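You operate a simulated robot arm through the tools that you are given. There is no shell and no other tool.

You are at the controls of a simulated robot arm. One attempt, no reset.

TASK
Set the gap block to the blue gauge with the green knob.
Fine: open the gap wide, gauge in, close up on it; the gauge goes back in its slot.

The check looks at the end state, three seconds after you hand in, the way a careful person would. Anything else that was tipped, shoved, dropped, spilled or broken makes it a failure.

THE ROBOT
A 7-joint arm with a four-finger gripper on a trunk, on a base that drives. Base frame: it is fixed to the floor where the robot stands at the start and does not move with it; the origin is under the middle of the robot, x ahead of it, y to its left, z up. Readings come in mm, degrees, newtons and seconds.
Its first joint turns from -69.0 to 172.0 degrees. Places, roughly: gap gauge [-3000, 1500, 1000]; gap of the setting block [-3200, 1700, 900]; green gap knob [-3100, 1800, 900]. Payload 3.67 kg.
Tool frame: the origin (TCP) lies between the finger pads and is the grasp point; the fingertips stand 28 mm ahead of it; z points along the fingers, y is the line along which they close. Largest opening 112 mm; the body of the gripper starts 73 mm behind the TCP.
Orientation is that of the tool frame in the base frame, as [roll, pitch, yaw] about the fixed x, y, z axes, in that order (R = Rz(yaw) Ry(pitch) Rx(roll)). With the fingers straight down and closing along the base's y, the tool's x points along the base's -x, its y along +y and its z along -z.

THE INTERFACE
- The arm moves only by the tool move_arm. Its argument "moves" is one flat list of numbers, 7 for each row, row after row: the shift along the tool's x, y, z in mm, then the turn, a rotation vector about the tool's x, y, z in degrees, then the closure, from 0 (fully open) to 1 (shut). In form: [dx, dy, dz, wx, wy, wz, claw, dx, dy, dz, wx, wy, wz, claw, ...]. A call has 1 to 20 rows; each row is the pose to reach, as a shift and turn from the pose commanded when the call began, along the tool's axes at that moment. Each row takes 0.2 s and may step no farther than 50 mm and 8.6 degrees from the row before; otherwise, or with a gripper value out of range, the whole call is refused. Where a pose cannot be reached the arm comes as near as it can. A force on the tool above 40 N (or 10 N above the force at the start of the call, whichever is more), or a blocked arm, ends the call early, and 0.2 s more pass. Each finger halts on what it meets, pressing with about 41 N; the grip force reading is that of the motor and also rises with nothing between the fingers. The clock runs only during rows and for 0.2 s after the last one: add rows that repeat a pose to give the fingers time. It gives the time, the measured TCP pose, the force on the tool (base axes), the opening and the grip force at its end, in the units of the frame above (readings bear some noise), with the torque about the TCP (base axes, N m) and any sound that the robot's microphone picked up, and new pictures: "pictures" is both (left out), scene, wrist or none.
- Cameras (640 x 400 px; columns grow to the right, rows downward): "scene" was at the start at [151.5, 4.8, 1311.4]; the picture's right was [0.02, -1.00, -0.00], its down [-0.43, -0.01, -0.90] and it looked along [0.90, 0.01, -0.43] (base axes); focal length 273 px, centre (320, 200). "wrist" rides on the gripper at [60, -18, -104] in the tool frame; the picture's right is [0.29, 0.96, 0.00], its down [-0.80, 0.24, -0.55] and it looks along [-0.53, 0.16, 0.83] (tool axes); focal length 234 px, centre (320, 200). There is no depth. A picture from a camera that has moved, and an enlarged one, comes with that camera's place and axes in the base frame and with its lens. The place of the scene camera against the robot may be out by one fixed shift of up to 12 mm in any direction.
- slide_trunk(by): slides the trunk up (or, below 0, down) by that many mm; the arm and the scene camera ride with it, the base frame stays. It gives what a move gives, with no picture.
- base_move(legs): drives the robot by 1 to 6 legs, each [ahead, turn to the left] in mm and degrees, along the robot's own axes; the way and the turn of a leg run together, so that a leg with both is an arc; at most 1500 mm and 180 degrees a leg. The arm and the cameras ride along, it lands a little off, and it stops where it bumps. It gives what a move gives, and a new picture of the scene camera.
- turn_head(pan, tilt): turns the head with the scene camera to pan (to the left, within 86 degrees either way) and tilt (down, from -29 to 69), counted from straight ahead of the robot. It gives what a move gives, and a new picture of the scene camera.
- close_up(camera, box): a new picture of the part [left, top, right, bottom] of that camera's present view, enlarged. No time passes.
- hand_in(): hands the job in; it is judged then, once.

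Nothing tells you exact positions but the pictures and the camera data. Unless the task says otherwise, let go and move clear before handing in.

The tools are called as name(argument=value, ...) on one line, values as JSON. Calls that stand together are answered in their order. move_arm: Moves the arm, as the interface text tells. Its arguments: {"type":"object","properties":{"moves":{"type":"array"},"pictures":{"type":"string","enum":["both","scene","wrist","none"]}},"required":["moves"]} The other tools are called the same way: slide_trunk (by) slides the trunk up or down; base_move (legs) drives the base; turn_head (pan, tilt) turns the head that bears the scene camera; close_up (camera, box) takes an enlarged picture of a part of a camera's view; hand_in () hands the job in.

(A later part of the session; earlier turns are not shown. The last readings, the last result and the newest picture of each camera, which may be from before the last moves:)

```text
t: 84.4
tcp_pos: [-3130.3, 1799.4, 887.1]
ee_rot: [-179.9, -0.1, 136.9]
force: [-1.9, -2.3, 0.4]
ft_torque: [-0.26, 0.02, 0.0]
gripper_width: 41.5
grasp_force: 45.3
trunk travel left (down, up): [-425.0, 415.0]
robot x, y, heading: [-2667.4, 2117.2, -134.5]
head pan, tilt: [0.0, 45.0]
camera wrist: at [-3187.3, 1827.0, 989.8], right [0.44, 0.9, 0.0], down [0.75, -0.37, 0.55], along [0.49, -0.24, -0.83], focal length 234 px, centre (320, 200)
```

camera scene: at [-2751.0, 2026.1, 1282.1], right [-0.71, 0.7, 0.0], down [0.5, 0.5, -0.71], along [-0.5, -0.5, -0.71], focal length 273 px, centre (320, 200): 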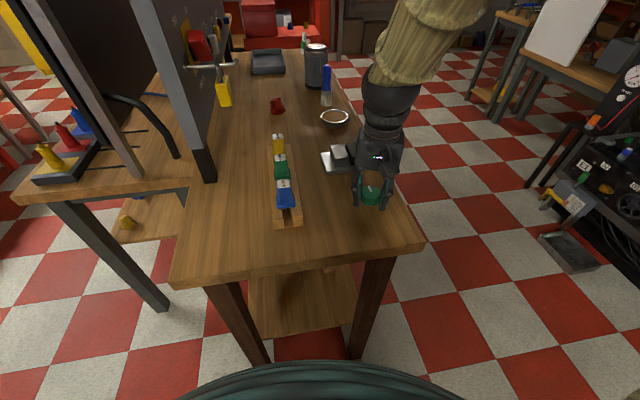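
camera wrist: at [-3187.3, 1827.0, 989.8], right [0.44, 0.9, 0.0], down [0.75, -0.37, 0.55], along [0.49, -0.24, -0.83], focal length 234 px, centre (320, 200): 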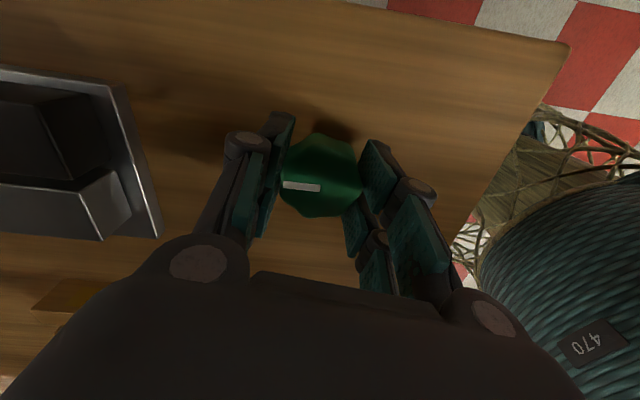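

move_arm(moves=[0, 0, 0, 0, 0, 8, 0.75, 0, 0, 0, 0, 0, 16, 0.75, 0, 0, 0, 0, 0, 24, 0.75, 0, 0, 0, 0, 0, 32, 0.75, 0, 0, 0, 0, 0, 40, 0.75, 0, 0, 0, 0, 0, 48, 0.75, 0, 0, 0, 0, 0, 56, 0.75, 0, 0, 0, 0, 0, 64, 0.75, 0, 0, 0, 0, 0, 72, 0.75, 0, 0, 0, 0, 0, 80, 0.75, 0, 0, 0, 0, 0, 88, 0.75, 0, 0, 0, 0, 0, 96, 0.75, 0, 0, 0, 0, 0, 104, 0.75, 0, 0, 0, 0, 0, 104, 0.75], pictures="both")

close_up(camera="scene", box=[310, 130, 400, 215])

```text
t: 87.4
tcp_pos: [-3132.4, 1798.8, 886.7]
ee_rot: [-179.9, 0.2, 32.9]
force: [-7.1, -4.3, -3.1]
ft_torque: [0.21, 0.63, -0.02]
gripper_width: 41.4
grasp_force: 44.7
trunk travel left (down, up): [-425.0, 415.0]
robot x, y, heading: [-2667.6, 2114.8, -134.5]
head pan, tilt: [0.0, 45.0]
camera scene: at [-2751.0, 2025.1, 1282.0], right [-0.71, 0.7, 0.0], down [0.5, 0.5, -0.71], along [-0.5, -0.5, -0.71], focal length 273 px, centre (320, 200)
camera wrist: at [-3091.1, 1847.2, 989.7], right [0.76, -0.65, 0.0], down [-0.54, -0.63, 0.56], along [-0.36, -0.42, -0.83], focal length 234 px, centre (320, 200)
```

scene: 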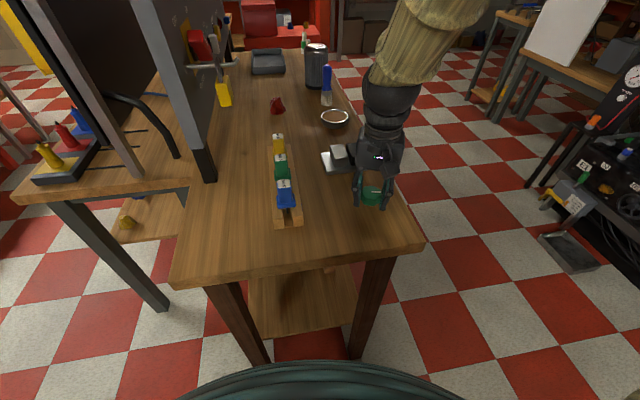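
wrist: 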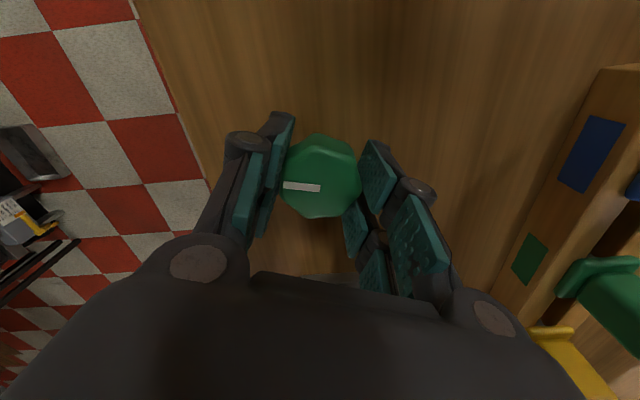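

```text
4.71 times, centred on (355, 172) of scene
camera zoom: at [-2751.0, 2025.1, 1282.0], right [-0.71, 0.7, 0.0], down [0.5, 0.5, -0.71], along [-0.5, -0.5, -0.71], focal length 1284 px, centre (155, 329)
```

zoom: 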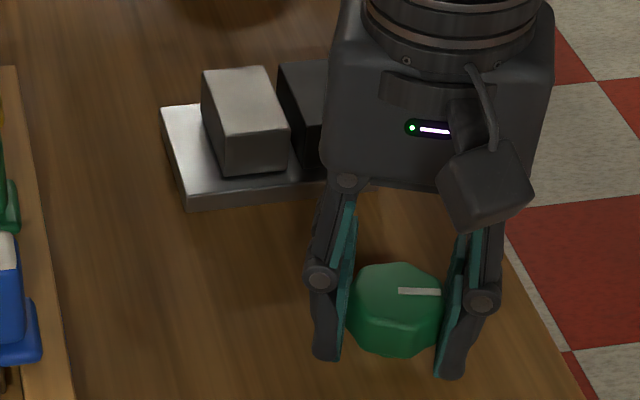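

Gap is around 6 mm by eye. One more wind-back and stroke, then I'll inspect from above.

move_arm(moves=[0, 0, 0, 0, 0, 0, 0.45, 0, 0, 0, 0, 0, 0, 0.4, 0, 0, 0, 0, 0, -8, 0.4, 0, 0, 0, 0, 0, -16, 0.4, 0, 0, 0, 0, 0, -24, 0.4, 0, 0, 0, 0, 0, -32, 0.4, 0, 0, 0, 0, 0, -40, 0.4, 0, 0, 0, 0, 0, -48, 0.4, 0, 0, 0, 0, 0, -56, 0.4, 0, 0, 0, 0, 0, -64, 0.4, 0, 0, 0, 0, 0, -72, 0.4, 0, 0, 0, 0, 0, -80, 0.4, 0, 0, 0, 0, 0, -88, 0.4, 0, 0, 0, 0, 0, -96, 0.4, 0, 0, 0, 0, 0, -104, 0.4, 0, 0, 0, 0, 0, -104, 0.4, 0, 0, 0, 0, 0, -104, 0.6, 0, 0, 0, 0, 0, -104, 0.75, 0, 0, 0, 0, 0, -104, 0.75], pictures="none")

move_arm(moves=[0, 0, 0, 0, 0, 8, 0.75, 0, 0, 0, 0, 0, 16, 0.75, 0, 0, 0, 0, 0, 24, 0.75, 0, 0, 0, 0, 0, 32, 0.75, 0, 0, 0, 0, 0, 40, 0.75, 0, 0, 0, 0, 0, 48, 0.75, 0, 0, 0, 0, 0, 56, 0.75, 0, 0, 0, 0, 0, 64, 0.75, 0, 0, 0, 0, 0, 72, 0.75, 0, 0, 0, 0, 0, 80, 0.75, 0, 0, 0, 0, 0, 88, 0.75, 0, 0, 0, 0, 0, 96, 0.75, 0, 0, 0, 0, 0, 96, 0.75], pictures="both")

close_up(camera="scene", box=[310, 130, 400, 215])

```text
t: 91.4
tcp_pos: [-3131.0, 1799.3, 887.9]
ee_rot: [-179.9, -0.1, 137.1]
force: [-0.2, 1.1, -1.2]
ft_torque: [-0.14, -0.08, -0.01]
gripper_width: 41.9
grasp_force: 45.0
trunk travel left (down, up): [-425.0, 415.0]
robot x, y, heading: [-2666.2, 2111.7, -134.8]
head pan, tilt: [0.0, 45.0]
```

```text
t: 94.2
tcp_pos: [-3131.8, 1798.9, 886.4]
ee_rot: [-179.8, 0.1, 41.0]
force: [-10.3, 3.0, -2.2]
ft_torque: [-0.19, 0.15, 1.06]
gripper_width: 41.6
grasp_force: 44.7
trunk travel left (down, up): [-425.0, 415.0]
robot x, y, heading: [-2662.9, 2115.1, -134.6]
head pan, tilt: [0.0, 45.0]
camera scene: at [-2751.3, 2025.9, 1282.0], right [-0.71, 0.7, 0.0], down [0.5, 0.5, -0.71], along [-0.5, -0.5, -0.71], focal length 273 px, centre (320, 200)
camera wrist: at [-3098.1, 1852.5, 989.4], right [0.85, -0.53, 0.0], down [-0.44, -0.7, 0.56], along [-0.3, -0.47, -0.83], focal length 234 px, centre (320, 200)
```

scene: 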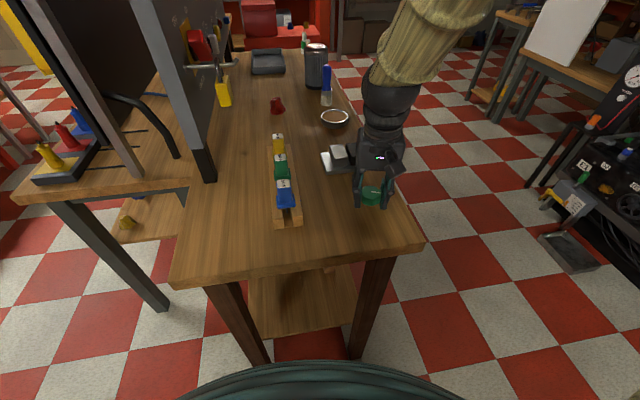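
wrist: 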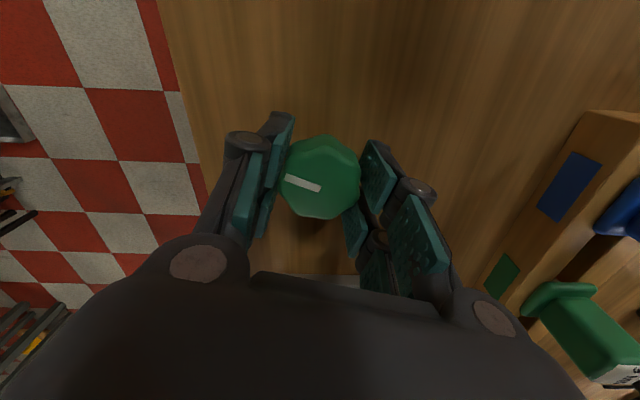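

```text
4.71 times, centred on (355, 172) of scene
camera zoom: at [-2751.3, 2025.9, 1282.0], right [-0.71, 0.7, 0.0], down [0.5, 0.5, -0.71], along [-0.5, -0.5, -0.71], focal length 1284 px, centre (155, 329)
```

zoom: 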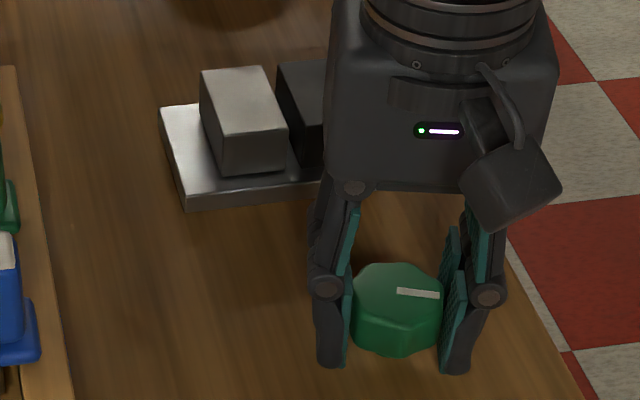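

The knob now resists clockwise (≈1 N·m) — it's at its fully-open stop. I'll release, lift, and look down on the open gap.

move_arm(moves=[0, 0, 0, 0, 0, 0, 0.45, 0, 0, 0, 0, 0, 0, 0.35, 0, 0, -30, 0, 0, 0, 0.35, 0, 0, -70, 0, 0, 0, 0.2, -30, 5, -95, 0, 0, 0, 0, -70, 10, -95, 0, 0, 0, 0, -100, 20, -95, 0, 0, 0, 0, -100, 20, -95, 0, 0, 0, 0], pictures="both")

close_up(camera="wrist", box=[250, 100, 390, 220])

close_up(camera="scene", box=[310, 130, 400, 215])

```text
t: 96.0
tcp_pos: [-3192.5, 1720.8, 981.0]
ee_rot: [-179.9, 0.2, 41.1]
force: [0.1, 0.8, -0.4]
ft_torque: [0.01, -0.06, 0.0]
gripper_width: 112.0
grasp_force: 0.1
trunk travel left (down, up): [-425.0, 415.0]
robot x, y, heading: [-2666.6, 2113.8, -134.7]
head pan, tilt: [0.0, 45.0]
camera scene: at [-2751.0, 2026.4, 1282.0], right [-0.71, 0.7, 0.0], down [0.5, 0.5, -0.71], along [-0.5, -0.5, -0.71], focal length 273 px, centre (320, 200)
camera wrist: at [-3159.0, 1772.5, 1083.9], right [0.85, -0.53, 0.0], down [-0.44, -0.7, 0.56], along [-0.3, -0.47, -0.83], focal length 234 px, centre (320, 200)
```

scene: 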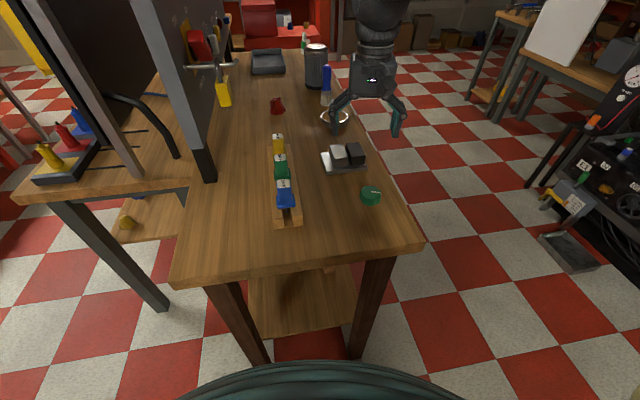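
wrist: 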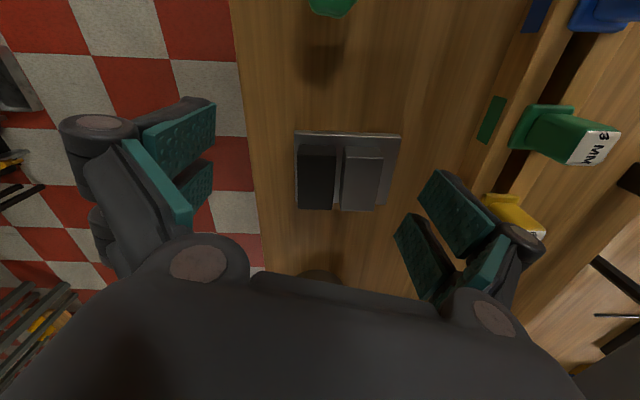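

```text
3.33 times, centred on (320, 160) of wrist
camera zoom: at [-3159.0, 1772.5, 1083.9], right [0.85, -0.53, 0.0], down [-0.44, -0.7, 0.56], along [-0.3, -0.47, -0.83], focal length 781 px, centre (320, 333)
```

zoom: 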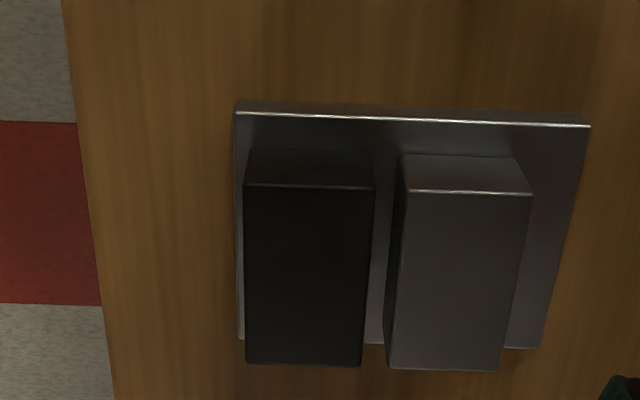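

```text
4.71 times, centred on (355, 172) of scene
camera zoom: at [-2751.0, 2026.4, 1282.0], right [-0.71, 0.7, 0.0], down [0.5, 0.5, -0.71], along [-0.5, -0.5, -0.71], focal length 1284 px, centre (155, 329)
```

zoom: 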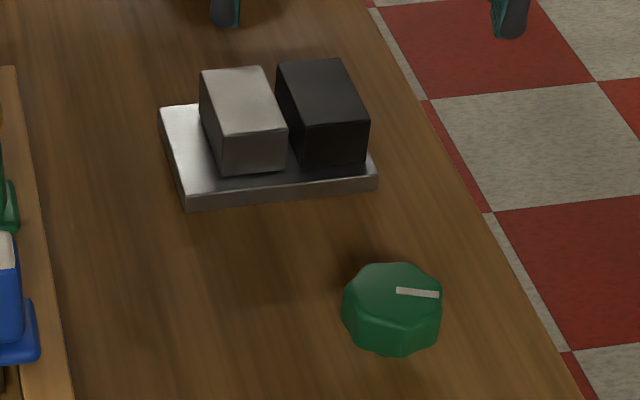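

The gap is clearly open (about 7–8 mm). Let me zoom in further on it to measure its line and position.

close_up(camera="wrist", box=[290, 125, 350, 170])

close_up(camera="wrist", box=[290, 170, 350, 215])

```text
8.89 times, centred on (320, 148) of wrist
camera zoom: at [-3159.0, 1772.5, 1083.9], right [0.85, -0.53, 0.0], down [-0.44, -0.7, 0.56], along [-0.3, -0.47, -0.83], focal length 2082 px, centre (320, 667)
```

zoom: 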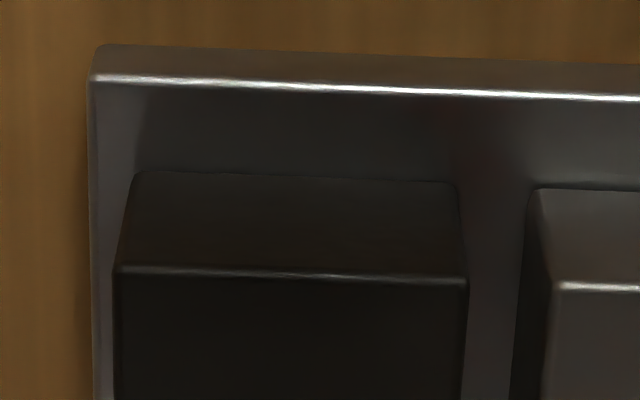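

```text
8.89 times, centred on (320, 192) of wrist
camera zoom: at [-3159.0, 1772.5, 1083.9], right [0.85, -0.53, 0.0], down [-0.44, -0.7, 0.56], along [-0.3, -0.47, -0.83], focal length 2082 px, centre (320, 267)
```

zoom: 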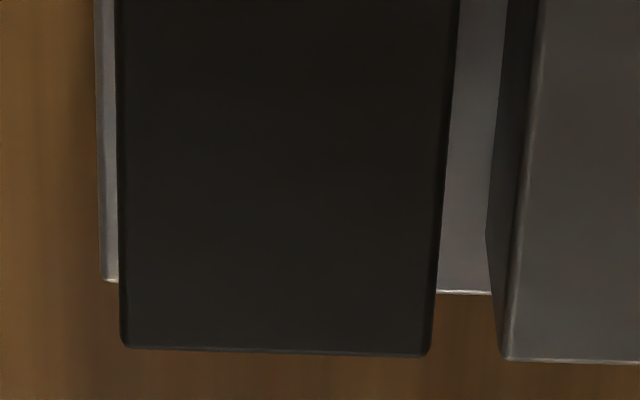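

The gap is about 9 mm wide, centred near (-3205, 1664), jaw tops at z≈882, gap line at heading ≈236°. Next I'll move above the blue gauge with the tool yaw aligned to the rack to measure it.

move_arm(moves=[0, 0, -30, 0, 0, 0, 0, 15, 20, -60, 0, 0, -3, 0, 40, 52, -60, 0, 0, -6, 0, 67, 84, -60, 0, 0, -9, 0, 95, 116, -60, 0, 0, -12, 0, 120, 145, -60, 0, 0, -15, 0, 134, 159, -60, 0, 0, -15, 0, 134, 159, -60, 0, 0, -15, 0], pictures="both")

close_up(camera="wrist", box=[250, 60, 400, 260])

close_up(camera="scene", box=[255, 120, 335, 235])

```text
t: 97.8
tcp_pos: [-2987.7, 1687.1, 1040.0]
ee_rot: [-179.9, 0.2, 56.1]
force: [-0.1, -0.3, -0.4]
ft_torque: [0.02, 0.0, 0.0]
gripper_width: 112.0
grasp_force: 0.0
trunk travel left (down, up): [-425.0, 415.0]
robot x, y, heading: [-2667.6, 2113.0, -134.6]
head pan, tilt: [0.0, 45.0]
camera scene: at [-2750.5, 2025.6, 1282.0], right [-0.71, 0.7, 0.0], down [0.5, 0.5, -0.71], along [-0.5, -0.5, -0.71], focal length 273 px, centre (320, 200)
camera wrist: at [-2969.4, 1746.7, 1143.4], right [0.96, -0.3, 0.0], down [-0.24, -0.8, 0.55], along [-0.17, -0.53, -0.83], focal length 234 px, centre (320, 200)
```

scene: 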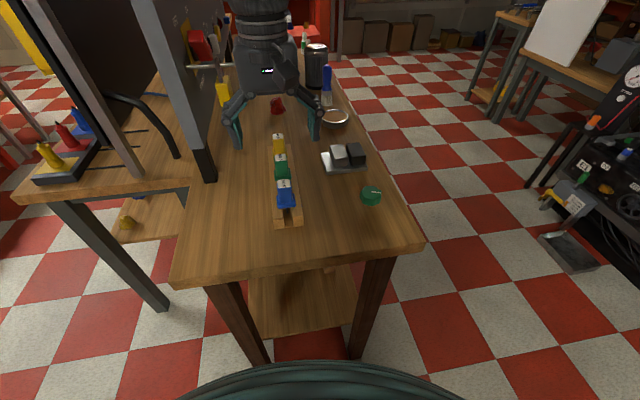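
wrist: 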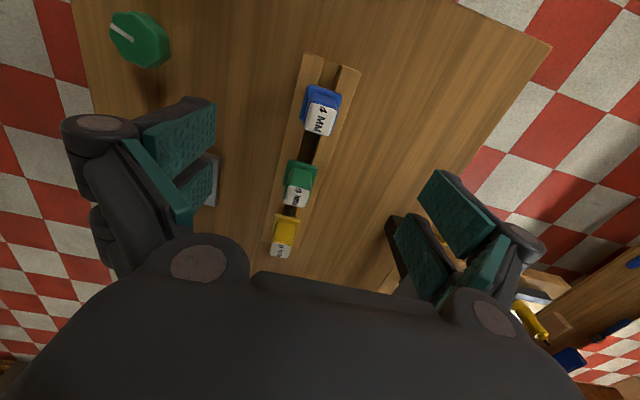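

```text
2.00 times, centred on (325, 160) of wrist
camera zoom: at [-2969.4, 1746.7, 1143.4], right [0.96, -0.3, 0.0], down [-0.24, -0.8, 0.55], along [-0.17, -0.53, -0.83], focal length 468 px, centre (310, 280)
```

zoom: 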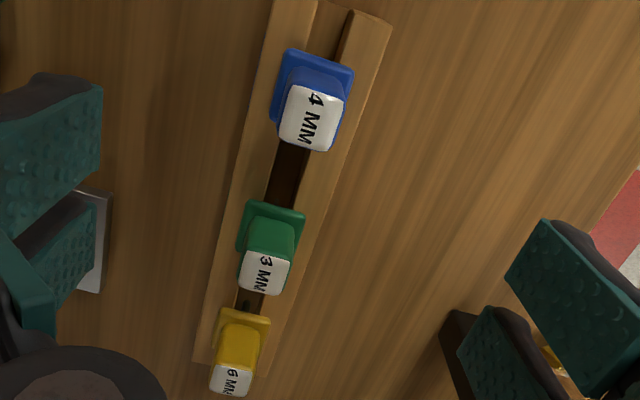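

```text
3.48 times, centred on (295, 178) of scene
camera zoom: at [-2750.5, 2025.6, 1282.0], right [-0.71, 0.7, 0.0], down [0.5, 0.5, -0.71], along [-0.5, -0.5, -0.71], focal length 949 px, centre (407, 278)
```

zoom: 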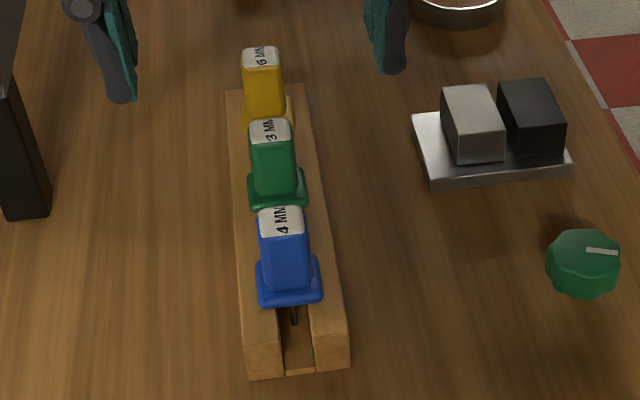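

I can see the blue gauge clearly, with its "4 MM" label on top at z≈932, standing in the rack. I'll zoom in tightly to get the handle's centre and orientation.

close_up(camera="wrist", box=[290, 75, 354, 145])

close_up(camera="wrist", box=[280, 40, 370, 110])

close_up(camera="scene", box=[265, 170, 310, 230])

```text
5.71 times, centred on (322, 110) of wrist
camera zoom: at [-2969.4, 1746.7, 1143.4], right [0.96, -0.3, 0.0], down [-0.24, -0.8, 0.55], along [-0.17, -0.53, -0.83], focal length 1338 px, centre (309, 714)
```

zoom: 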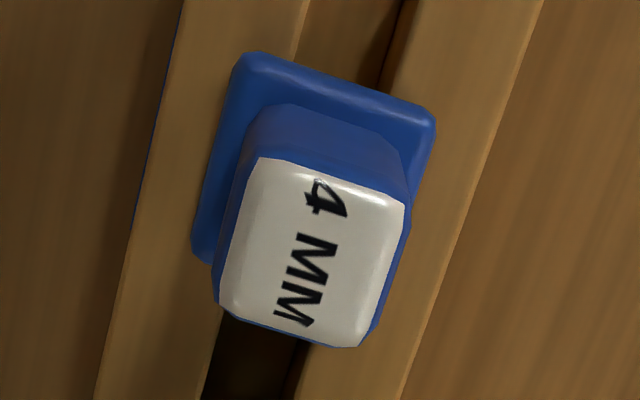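

```text
5.71 times, centred on (325, 75) of wrist
camera zoom: at [-2969.4, 1746.7, 1143.4], right [0.96, -0.3, 0.0], down [-0.24, -0.8, 0.55], along [-0.17, -0.53, -0.83], focal length 1338 px, centre (291, 914)
```

zoom: 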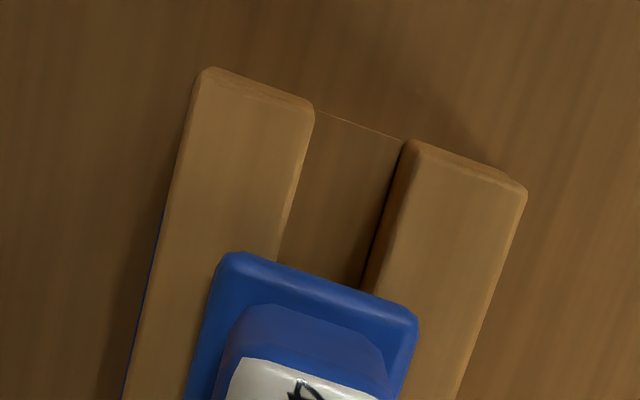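

```text
6.67 times, centred on (288, 200) of scene
camera zoom: at [-2750.5, 2025.6, 1282.0], right [-0.71, 0.7, 0.0], down [0.5, 0.5, -0.71], along [-0.5, -0.5, -0.71], focal length 1819 px, centre (537, 200)
```

zoom: 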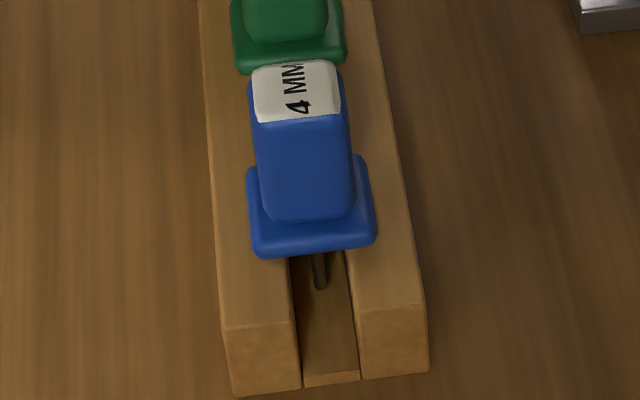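

The handle is about 23 mm square, centred near (-2985.4, 1693.5), aligned at yaw ≈56.6°, with the flange top at z≈888. I'll align and descend over it with open fingers.

move_arm(moves=[6.9, -1.7, 0, 0.1, -0.2, -0.5, 0.2, 6.9, -1.7, 30, 0.1, -0.2, -0.5, 0.4, 6.9, -1.7, 60, 0.1, -0.2, -0.5, 0.45, 6.9, -1.7, 80, 0.1, -0.2, -0.5, 0.45, 6.9, -1.7, 80, 0.1, -0.2, -0.5, 0.45], pictures="both")

close_up(camera="wrist", box=[220, 60, 420, 250])

close_up(camera="scene", box=[230, 130, 340, 235])

```text
t: 99.0
tcp_pos: [-2985.5, 1693.8, 961.1]
ee_rot: [-179.7, 0.3, 56.6]
force: [0.5, 0.5, -0.1]
ft_torque: [0.02, -0.02, 0.02]
gripper_width: 61.6
grasp_force: 0.0
trunk travel left (down, up): [-425.0, 415.0]
robot x, y, heading: [-2666.5, 2117.7, -134.5]
head pan, tilt: [0.0, 45.0]
camera scene: at [-2750.4, 2025.7, 1282.1], right [-0.71, 0.7, 0.0], down [0.5, 0.5, -0.71], along [-0.5, -0.5, -0.71], focal length 273 px, centre (320, 200)
camera wrist: at [-2966.6, 1753.9, 1064.0], right [0.96, -0.29, -0.01], down [-0.24, -0.8, 0.56], along [-0.16, -0.53, -0.83], focal length 234 px, centre (320, 200)
```

scene: 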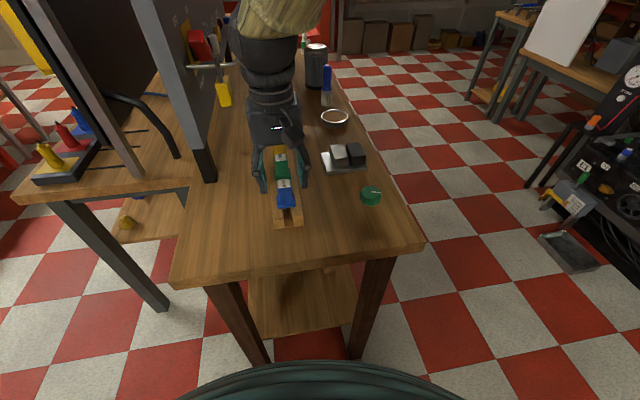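
wrist: 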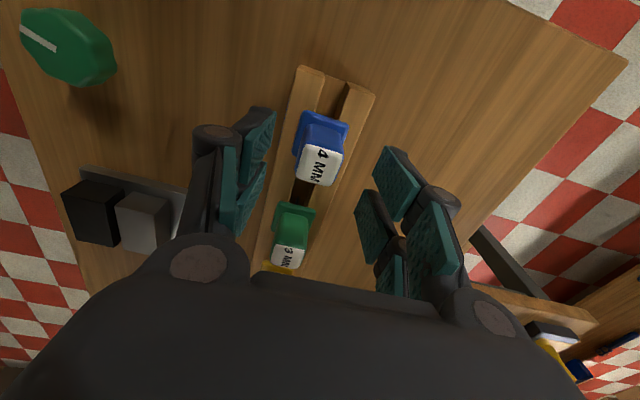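

```text
2.11 times, centred on (320, 155) of wrist
camera zoom: at [-2966.6, 1753.9, 1064.0], right [0.96, -0.29, -0.01], down [-0.24, -0.8, 0.56], along [-0.16, -0.53, -0.83], focal length 493 px, centre (320, 295)
```

zoom: 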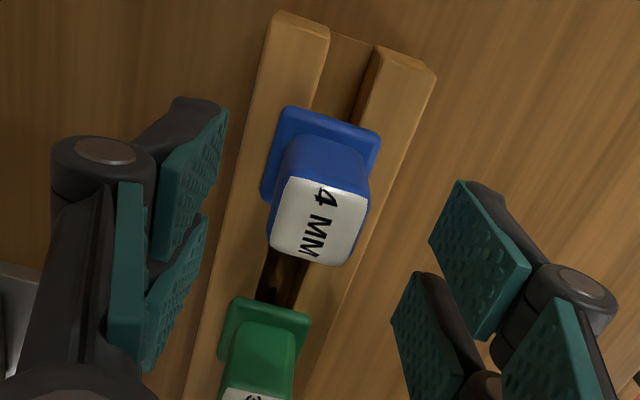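

```text
3.81 times, centred on (285, 182) of scene
camera zoom: at [-2750.4, 2025.7, 1282.1], right [-0.71, 0.7, 0.0], down [0.5, 0.5, -0.71], along [-0.5, -0.5, -0.71], focal length 1039 px, centre (453, 267)
```

zoom: 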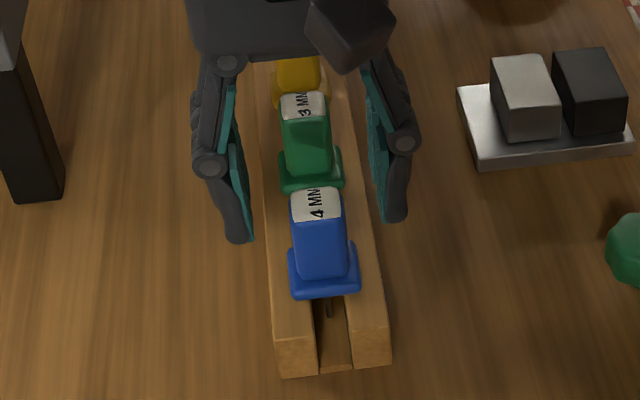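

Perfectly centred. Descending to grip height just above the flange.

move_arm(moves=[0, 0, 15, -0.3, 0.3, 0, 0.45, 0, 0, 30, -0.3, 0.3, 0, 0.45, 0, 0, 40, -0.3, 0.3, 0, 0.5, 0, 0, 40, -0.3, 0.3, 0, 0.5], pictures="both")

close_up(camera="wrist", box=[220, 60, 420, 250])

close_up(camera="scene", box=[230, 130, 340, 235])

```text
t: 100.0
tcp_pos: [-2985.6, 1693.0, 921.1]
ee_rot: [-179.9, 0.0, 56.5]
force: [0.2, -0.5, -0.6]
ft_torque: [-0.02, 0.0, 0.01]
gripper_width: 56.2
grasp_force: 0.1
trunk travel left (down, up): [-425.0, 415.0]
robot x, y, heading: [-2671.0, 2112.9, -134.4]
head pan, tilt: [0.0, 45.0]
camera scene: at [-2750.4, 2025.6, 1282.0], right [-0.71, 0.7, 0.0], down [0.5, 0.5, -0.71], along [-0.5, -0.5, -0.71], focal length 273 px, centre (320, 200)
camera wrist: at [-2967.8, 1752.9, 1024.5], right [0.96, -0.29, 0.0], down [-0.24, -0.8, 0.55], along [-0.16, -0.53, -0.83], focal length 234 px, centre (320, 200)
```

scene: 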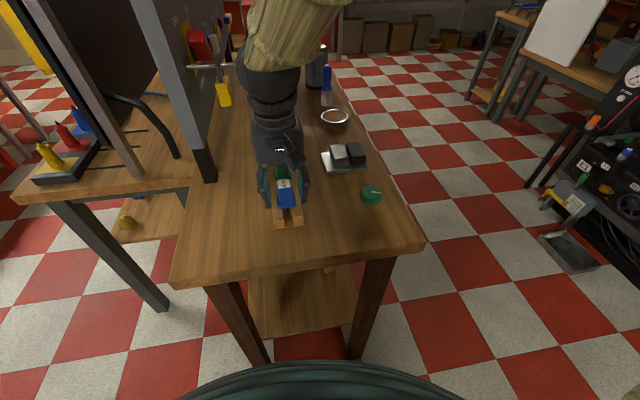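
wrist: 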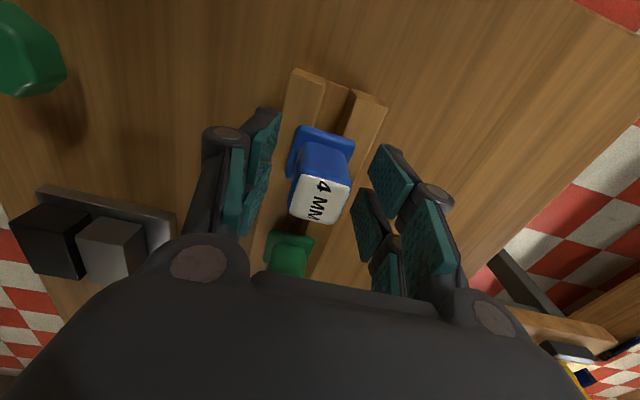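

```text
2.11 times, centred on (320, 155) of wrist
camera zoom: at [-2967.8, 1752.9, 1024.5], right [0.96, -0.29, 0.0], down [-0.24, -0.8, 0.55], along [-0.16, -0.53, -0.83], focal length 493 px, centre (320, 295)
```

zoom: 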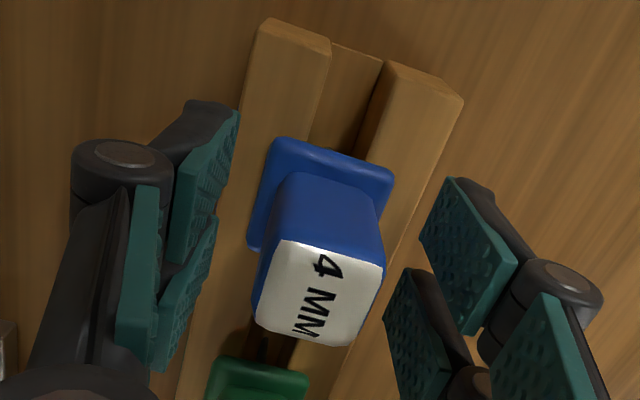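

```text
3.81 times, centred on (285, 182) of scene
camera zoom: at [-2750.4, 2025.6, 1282.0], right [-0.71, 0.7, 0.0], down [0.5, 0.5, -0.71], along [-0.5, -0.5, -0.71], focal length 1039 px, centre (453, 267)
```

zoom: 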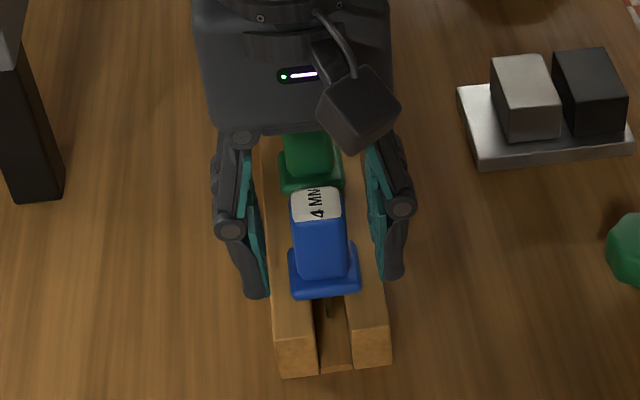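

Ready to grip: fingers straddle the handle above the flange. Closing.

move_arm(moves=[0, 0, 0, 0, 0, 0, 0.6, 0, 0, 0, 0, 0, 0, 0.7, 0, 0, 0, 0, 0, 0, 0.76, 0, 0, 0, 0, 0, 0, 0.82, 0, 0, 0, 0, 0, 0, 0.9, 0, 0, 0, 0, 0, 0, 0.9], pictures="both")

close_up(camera="wrist", box=[220, 60, 420, 250])

```text
t: 101.4
tcp_pos: [-2986.1, 1692.5, 922.5]
ee_rot: [179.9, 0.1, 56.5]
force: [1.0, -0.4, 0.1]
ft_torque: [-0.02, -0.02, -0.02]
gripper_width: 27.5
grasp_force: 41.1
trunk travel left (down, up): [-425.0, 415.0]
robot x, y, heading: [-2664.8, 2117.7, -134.7]
head pan, tilt: [0.0, 45.0]
camera scene: at [-2750.4, 2025.5, 1282.0], right [-0.71, 0.7, 0.0], down [0.5, 0.5, -0.71], along [-0.5, -0.5, -0.71], focal length 273 px, centre (320, 200)
camera wrist: at [-2967.8, 1752.8, 1024.6], right [0.96, -0.29, 0.0], down [-0.24, -0.8, 0.55], along [-0.16, -0.53, -0.83], focal length 234 px, centre (320, 200)
```

scene: 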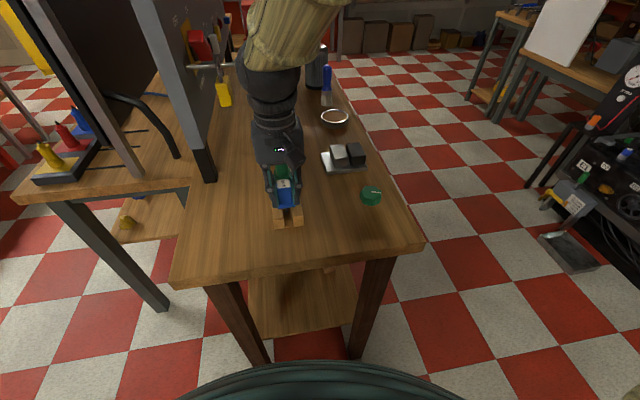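
wrist: 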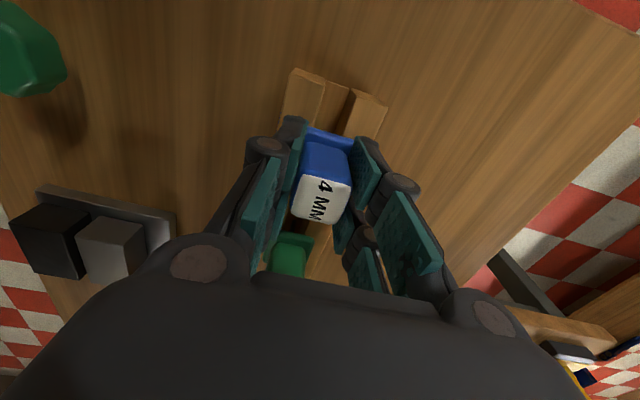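

```text
2.11 times, centred on (320, 155) of wrist
camera zoom: at [-2967.8, 1752.8, 1024.6], right [0.96, -0.29, 0.0], down [-0.24, -0.8, 0.55], along [-0.16, -0.53, -0.83], focal length 493 px, centre (320, 295)
```

zoom: 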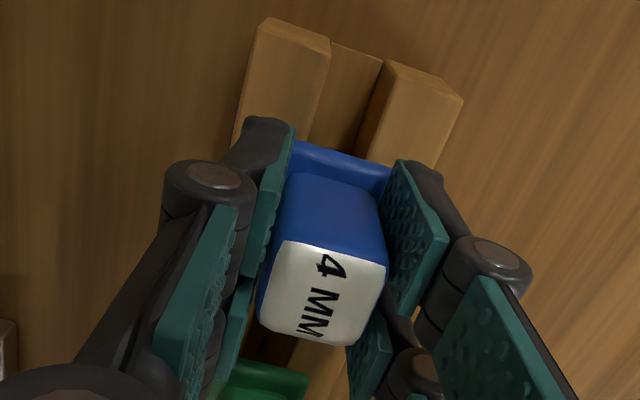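

The gauge is gripped (27.5 mm). I'll lift it straight up out of the rack.

move_arm(moves=[0, 0, -10, 0, 0, 0, 0.9, 0, 0, -25, 0, 0, 0, 0.9, 0, 0, -45, 0, 0, 0, 0.9, 0, 0, -70, 0, 0, 0, 0.9, 0, 0, -80, 0, 0, 0, 0.9, 0, 0, -80, 0, 0, 0, 0.9], pictures="both")

close_up(camera="scene", box=[230, 90, 340, 235])

```text
t: 102.8
tcp_pos: [-2984.6, 1693.8, 1001.4]
ee_rot: [179.9, 0.0, 56.6]
force: [-0.4, -0.7, -0.4]
ft_torque: [-0.02, 0.03, 0.03]
gripper_width: 27.5
grasp_force: 41.0
trunk travel left (down, up): [-425.0, 415.0]
robot x, y, heading: [-2664.8, 2114.9, -134.5]
head pan, tilt: [0.0, 45.0]
camera scene: at [-2750.4, 2025.5, 1282.0], right [-0.71, 0.7, 0.0], down [0.5, 0.5, -0.71], along [-0.5, -0.5, -0.71], focal length 273 px, centre (320, 200)
camera wrist: at [-2966.9, 1754.2, 1105.6], right [0.96, -0.29, 0.0], down [-0.24, -0.8, 0.55], along [-0.16, -0.53, -0.83], focal length 234 px, centre (320, 200)
```

scene: 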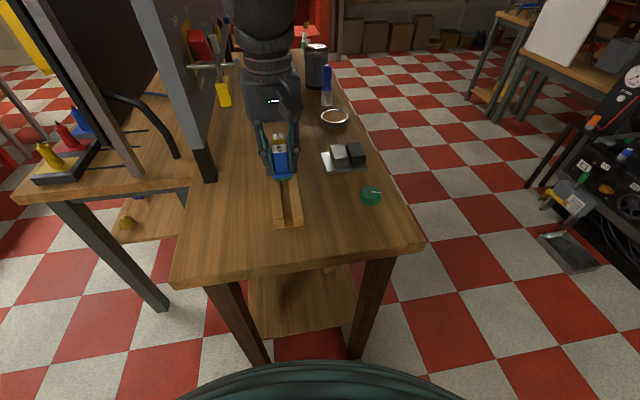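
wrist: 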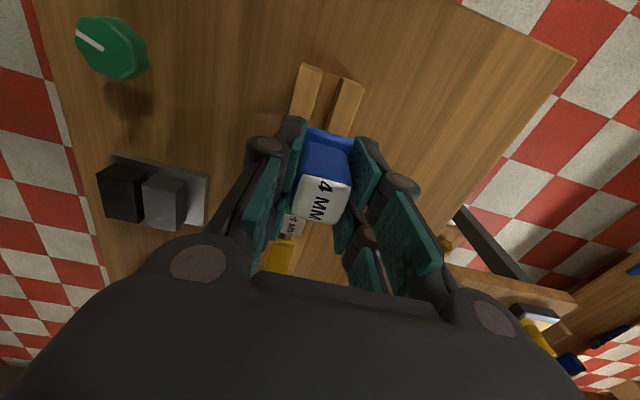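

```text
2.76 times, centred on (285, 162) of scene
camera zoom: at [-2750.4, 2025.5, 1282.0], right [-0.71, 0.7, 0.0], down [0.5, 0.5, -0.71], along [-0.5, -0.5, -0.71], focal length 753 px, centre (417, 303)
```

zoom: 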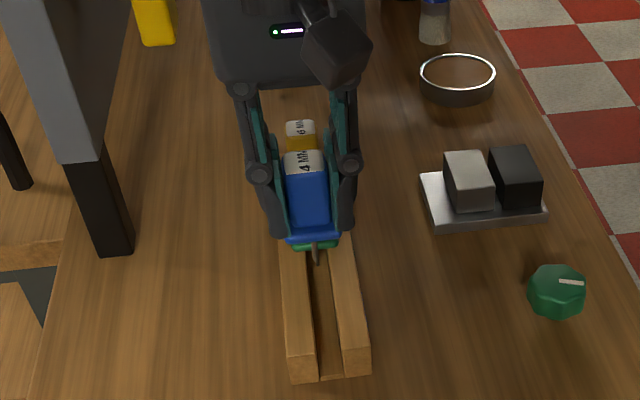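

Lifted cleanly. The block is visible at the left of the wrist view; I'll use it to refine the gap position.

close_up(camera="wrist", box=[80, 140, 220, 250])

close_up(camera="scene", box=[265, 150, 305, 195])

```text
3.64 times, centred on (150, 195) of wrist
camera zoom: at [-2966.9, 1754.2, 1105.6], right [0.96, -0.29, 0.0], down [-0.24, -0.8, 0.55], along [-0.16, -0.53, -0.83], focal length 852 px, centre (938, 218)
```

zoom: 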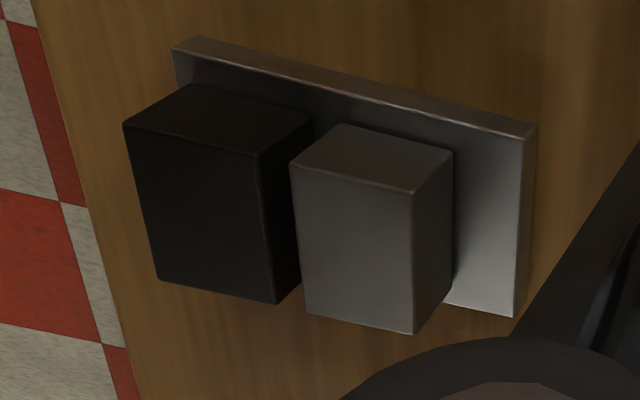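

```text
8.89 times, centred on (285, 172) of scene
camera zoom: at [-2750.4, 2025.5, 1282.0], right [-0.71, 0.7, 0.0], down [0.5, 0.5, -0.71], along [-0.5, -0.5, -0.71], focal length 2425 px, centre (631, 444)
```

zoom: 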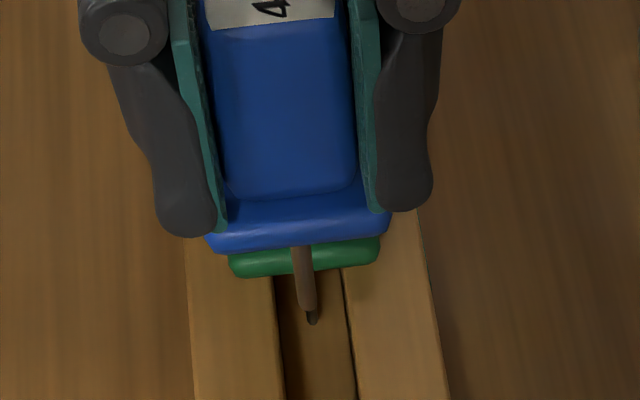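

The blade (about 4 mm thick, ~30 mm long) hangs below the flange. Refining from two views, the gap centre is near (-3204.6, 1666.4), with jaw tops around z≈886. I'll carry the gauge there at a safe height, moving right first and then forward.

move_arm(moves=[0, -45, 0, 0, 0, 0, 0.9, -10, -90, 0, 0, 0, 0, 0.9, -45, -125, 0, 0, 0, 0.4, 0.9, -85, -150, 0, 0, 0, 0.8, 0.9, -120, -165, 0, 0, 0, 0.8, 0.9, -144, -168.6, 0, 0, 0, 0.8, 0.9, -144, -168.6, 0, 0, 0, 0.8, 0.9], pictures="both")

close_up(camera="scene", box=[310, 100, 390, 180])

close_up(camera="wrist", box=[250, 80, 390, 250])

```text
t: 104.4
tcp_pos: [-3205.7, 1666.7, 1001.7]
ee_rot: [180.0, 0.0, 55.7]
force: [0.1, -0.4, -0.4]
ft_torque: [0.0, 0.03, 0.0]
gripper_width: 27.5
grasp_force: 40.6
trunk travel left (down, up): [-425.0, 415.0]
robot x, y, heading: [-2664.2, 2114.1, -134.6]
head pan, tilt: [0.0, 45.0]
camera scene: at [-2750.3, 2025.7, 1282.1], right [-0.71, 0.7, 0.0], down [0.5, 0.5, -0.71], along [-0.5, -0.5, -0.71], focal length 273 px, centre (320, 200)
camera wrist: at [-3187.4, 1726.7, 1104.8], right [0.95, -0.3, 0.0], down [-0.25, -0.79, 0.55], along [-0.17, -0.53, -0.83], focal length 234 px, centre (320, 200)
```

scene: 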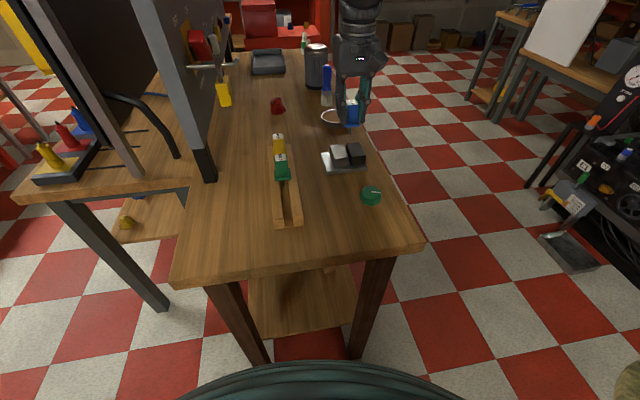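
wrist: 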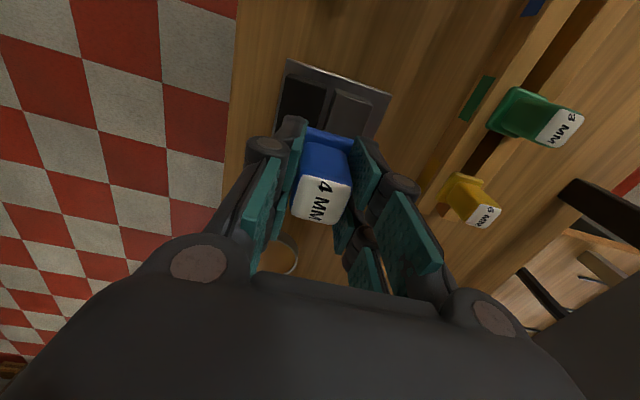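

```text
5.00 times, centred on (350, 140) of scene
camera zoom: at [-2750.3, 2025.7, 1282.1], right [-0.71, 0.7, 0.0], down [0.5, 0.5, -0.71], along [-0.5, -0.5, -0.71], focal length 1364 px, centre (170, 500)
```

zoom: 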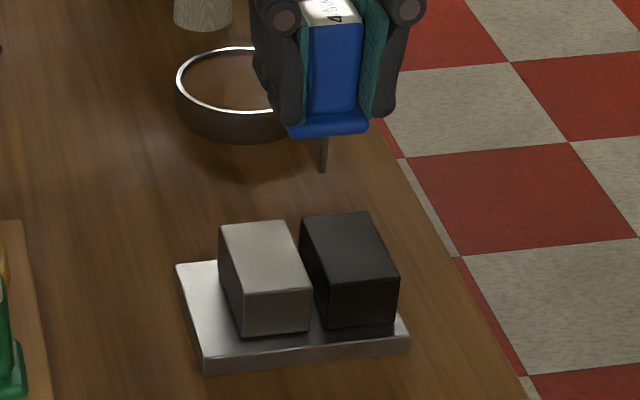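

```text
2.35 times, centred on (320, 165) of wrist
camera zoom: at [-3187.4, 1726.7, 1104.8], right [0.95, -0.3, 0.0], down [-0.25, -0.79, 0.55], along [-0.17, -0.53, -0.83], focal length 551 px, centre (320, 282)
```

zoom: 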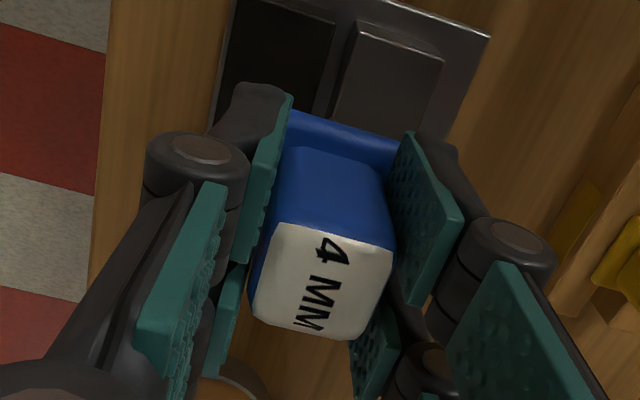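

The gauge hovers above the block. I'll zoom the scene camera tightly on the jaws and blade to verify the lateral alignment before descending.

close_up(camera="scene", box=[345, 138, 381, 172])

close_up(camera="scene", box=[355, 115, 391, 150])

close_up(camera="scene", box=[340, 118, 370, 172])

```text
11.76 times, centred on (363, 155) of scene
camera zoom: at [-2750.3, 2025.7, 1282.1], right [-0.71, 0.7, 0.0], down [0.5, 0.5, -0.71], along [-0.5, -0.5, -0.71], focal length 3210 px, centre (-186, 729)
```

zoom: 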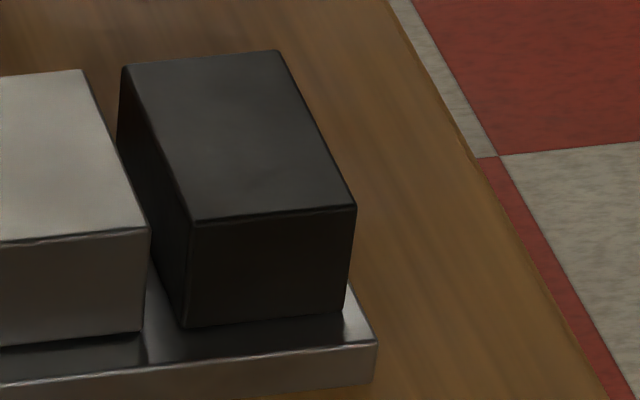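

```text
11.43 times, centred on (373, 132) of scene
camera zoom: at [-2750.3, 2025.7, 1282.1], right [-0.71, 0.7, 0.0], down [0.5, 0.5, -0.71], along [-0.5, -0.5, -0.71], focal length 3118 px, centre (-286, 971)
```

zoom: 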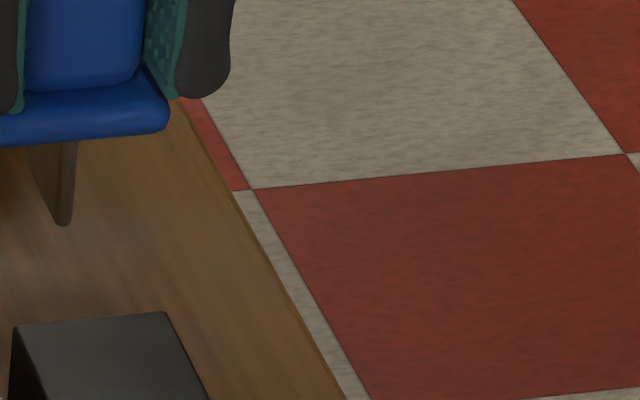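

```text
7.41 times, centred on (355, 145) of scene
camera zoom: at [-2750.3, 2025.7, 1282.1], right [-0.71, 0.7, 0.0], down [0.5, 0.5, -0.71], along [-0.5, -0.5, -0.71], focal length 2021 px, centre (61, 607)
```

zoom: 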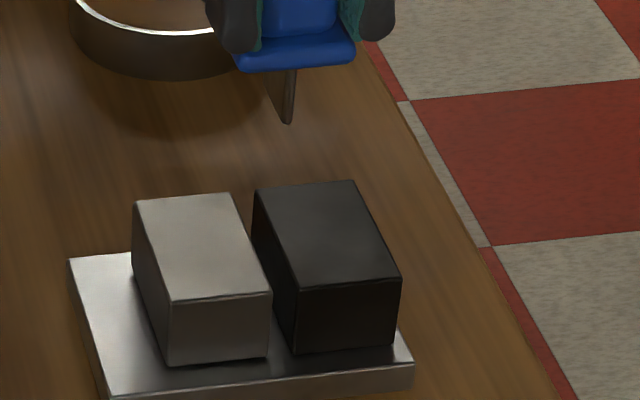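

The scene view suggests the gap centre lies about 2 mm to the left (silver side) of the blade. I'll shift 2 mm left and lower until the blade is just above the jaws, then re-check.

move_arm(moves=[0, 2, 10, 0, 0, 0, 0.9, 0, 2, 22, 0, 0, 0, 0.9, 0, 2, 32, 0, 0, 0, 0.9, 0, 2, 38, 0, 0, 0, 0.9, 0, 2, 38, 0, 0, 0, 0.9], pictures="both")

close_up(camera="scene", box=[335, 118, 375, 172])

close_up(camera="scene", box=[345, 125, 375, 155])

```text
t: 105.6
tcp_pos: [-3204.0, 1664.6, 962.5]
ee_rot: [179.9, 0.0, 55.7]
force: [0.1, -0.1, -1.5]
ft_torque: [0.0, -0.03, -0.02]
gripper_width: 27.4
grasp_force: 41.1
trunk travel left (down, up): [-425.0, 415.0]
robot x, y, heading: [-2670.0, 2113.3, -134.7]
head pan, tilt: [0.0, 45.0]
camera scene: at [-2750.5, 2025.6, 1282.0], right [-0.71, 0.7, 0.0], down [0.5, 0.5, -0.71], along [-0.5, -0.5, -0.71], focal length 273 px, centre (320, 200)
camera wrist: at [-3185.3, 1724.5, 1065.6], right [0.95, -0.3, 0.0], down [-0.25, -0.79, 0.55], along [-0.17, -0.53, -0.83], focal length 234 px, centre (320, 200)
```

scene: 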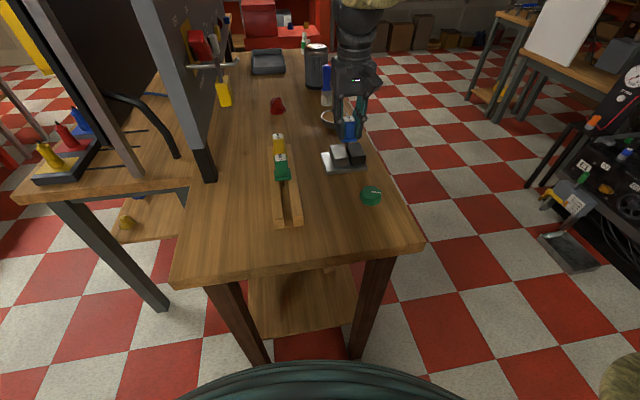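
wrist: 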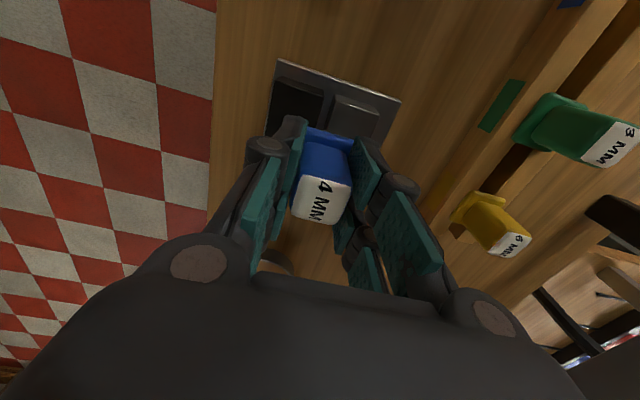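

```text
7.41 times, centred on (355, 145) of scene
camera zoom: at [-2750.5, 2025.6, 1282.0], right [-0.71, 0.7, 0.0], down [0.5, 0.5, -0.71], along [-0.5, -0.5, -0.71], focal length 2021 px, centre (61, 607)
```

zoom: 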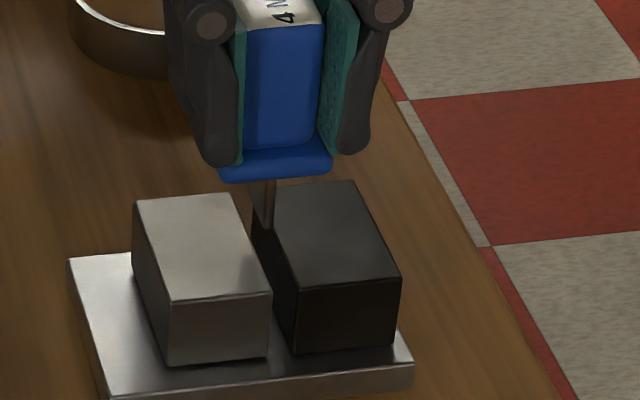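

```text
13.33 times, centred on (360, 140) of scene
camera zoom: at [-2750.5, 2025.6, 1282.0], right [-0.71, 0.7, 0.0], down [0.5, 0.5, -0.71], along [-0.5, -0.5, -0.71], focal length 3638 px, centre (-213, 1000)
```

zoom: 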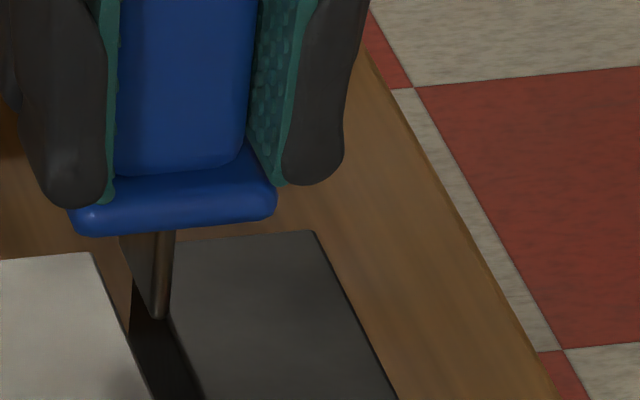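

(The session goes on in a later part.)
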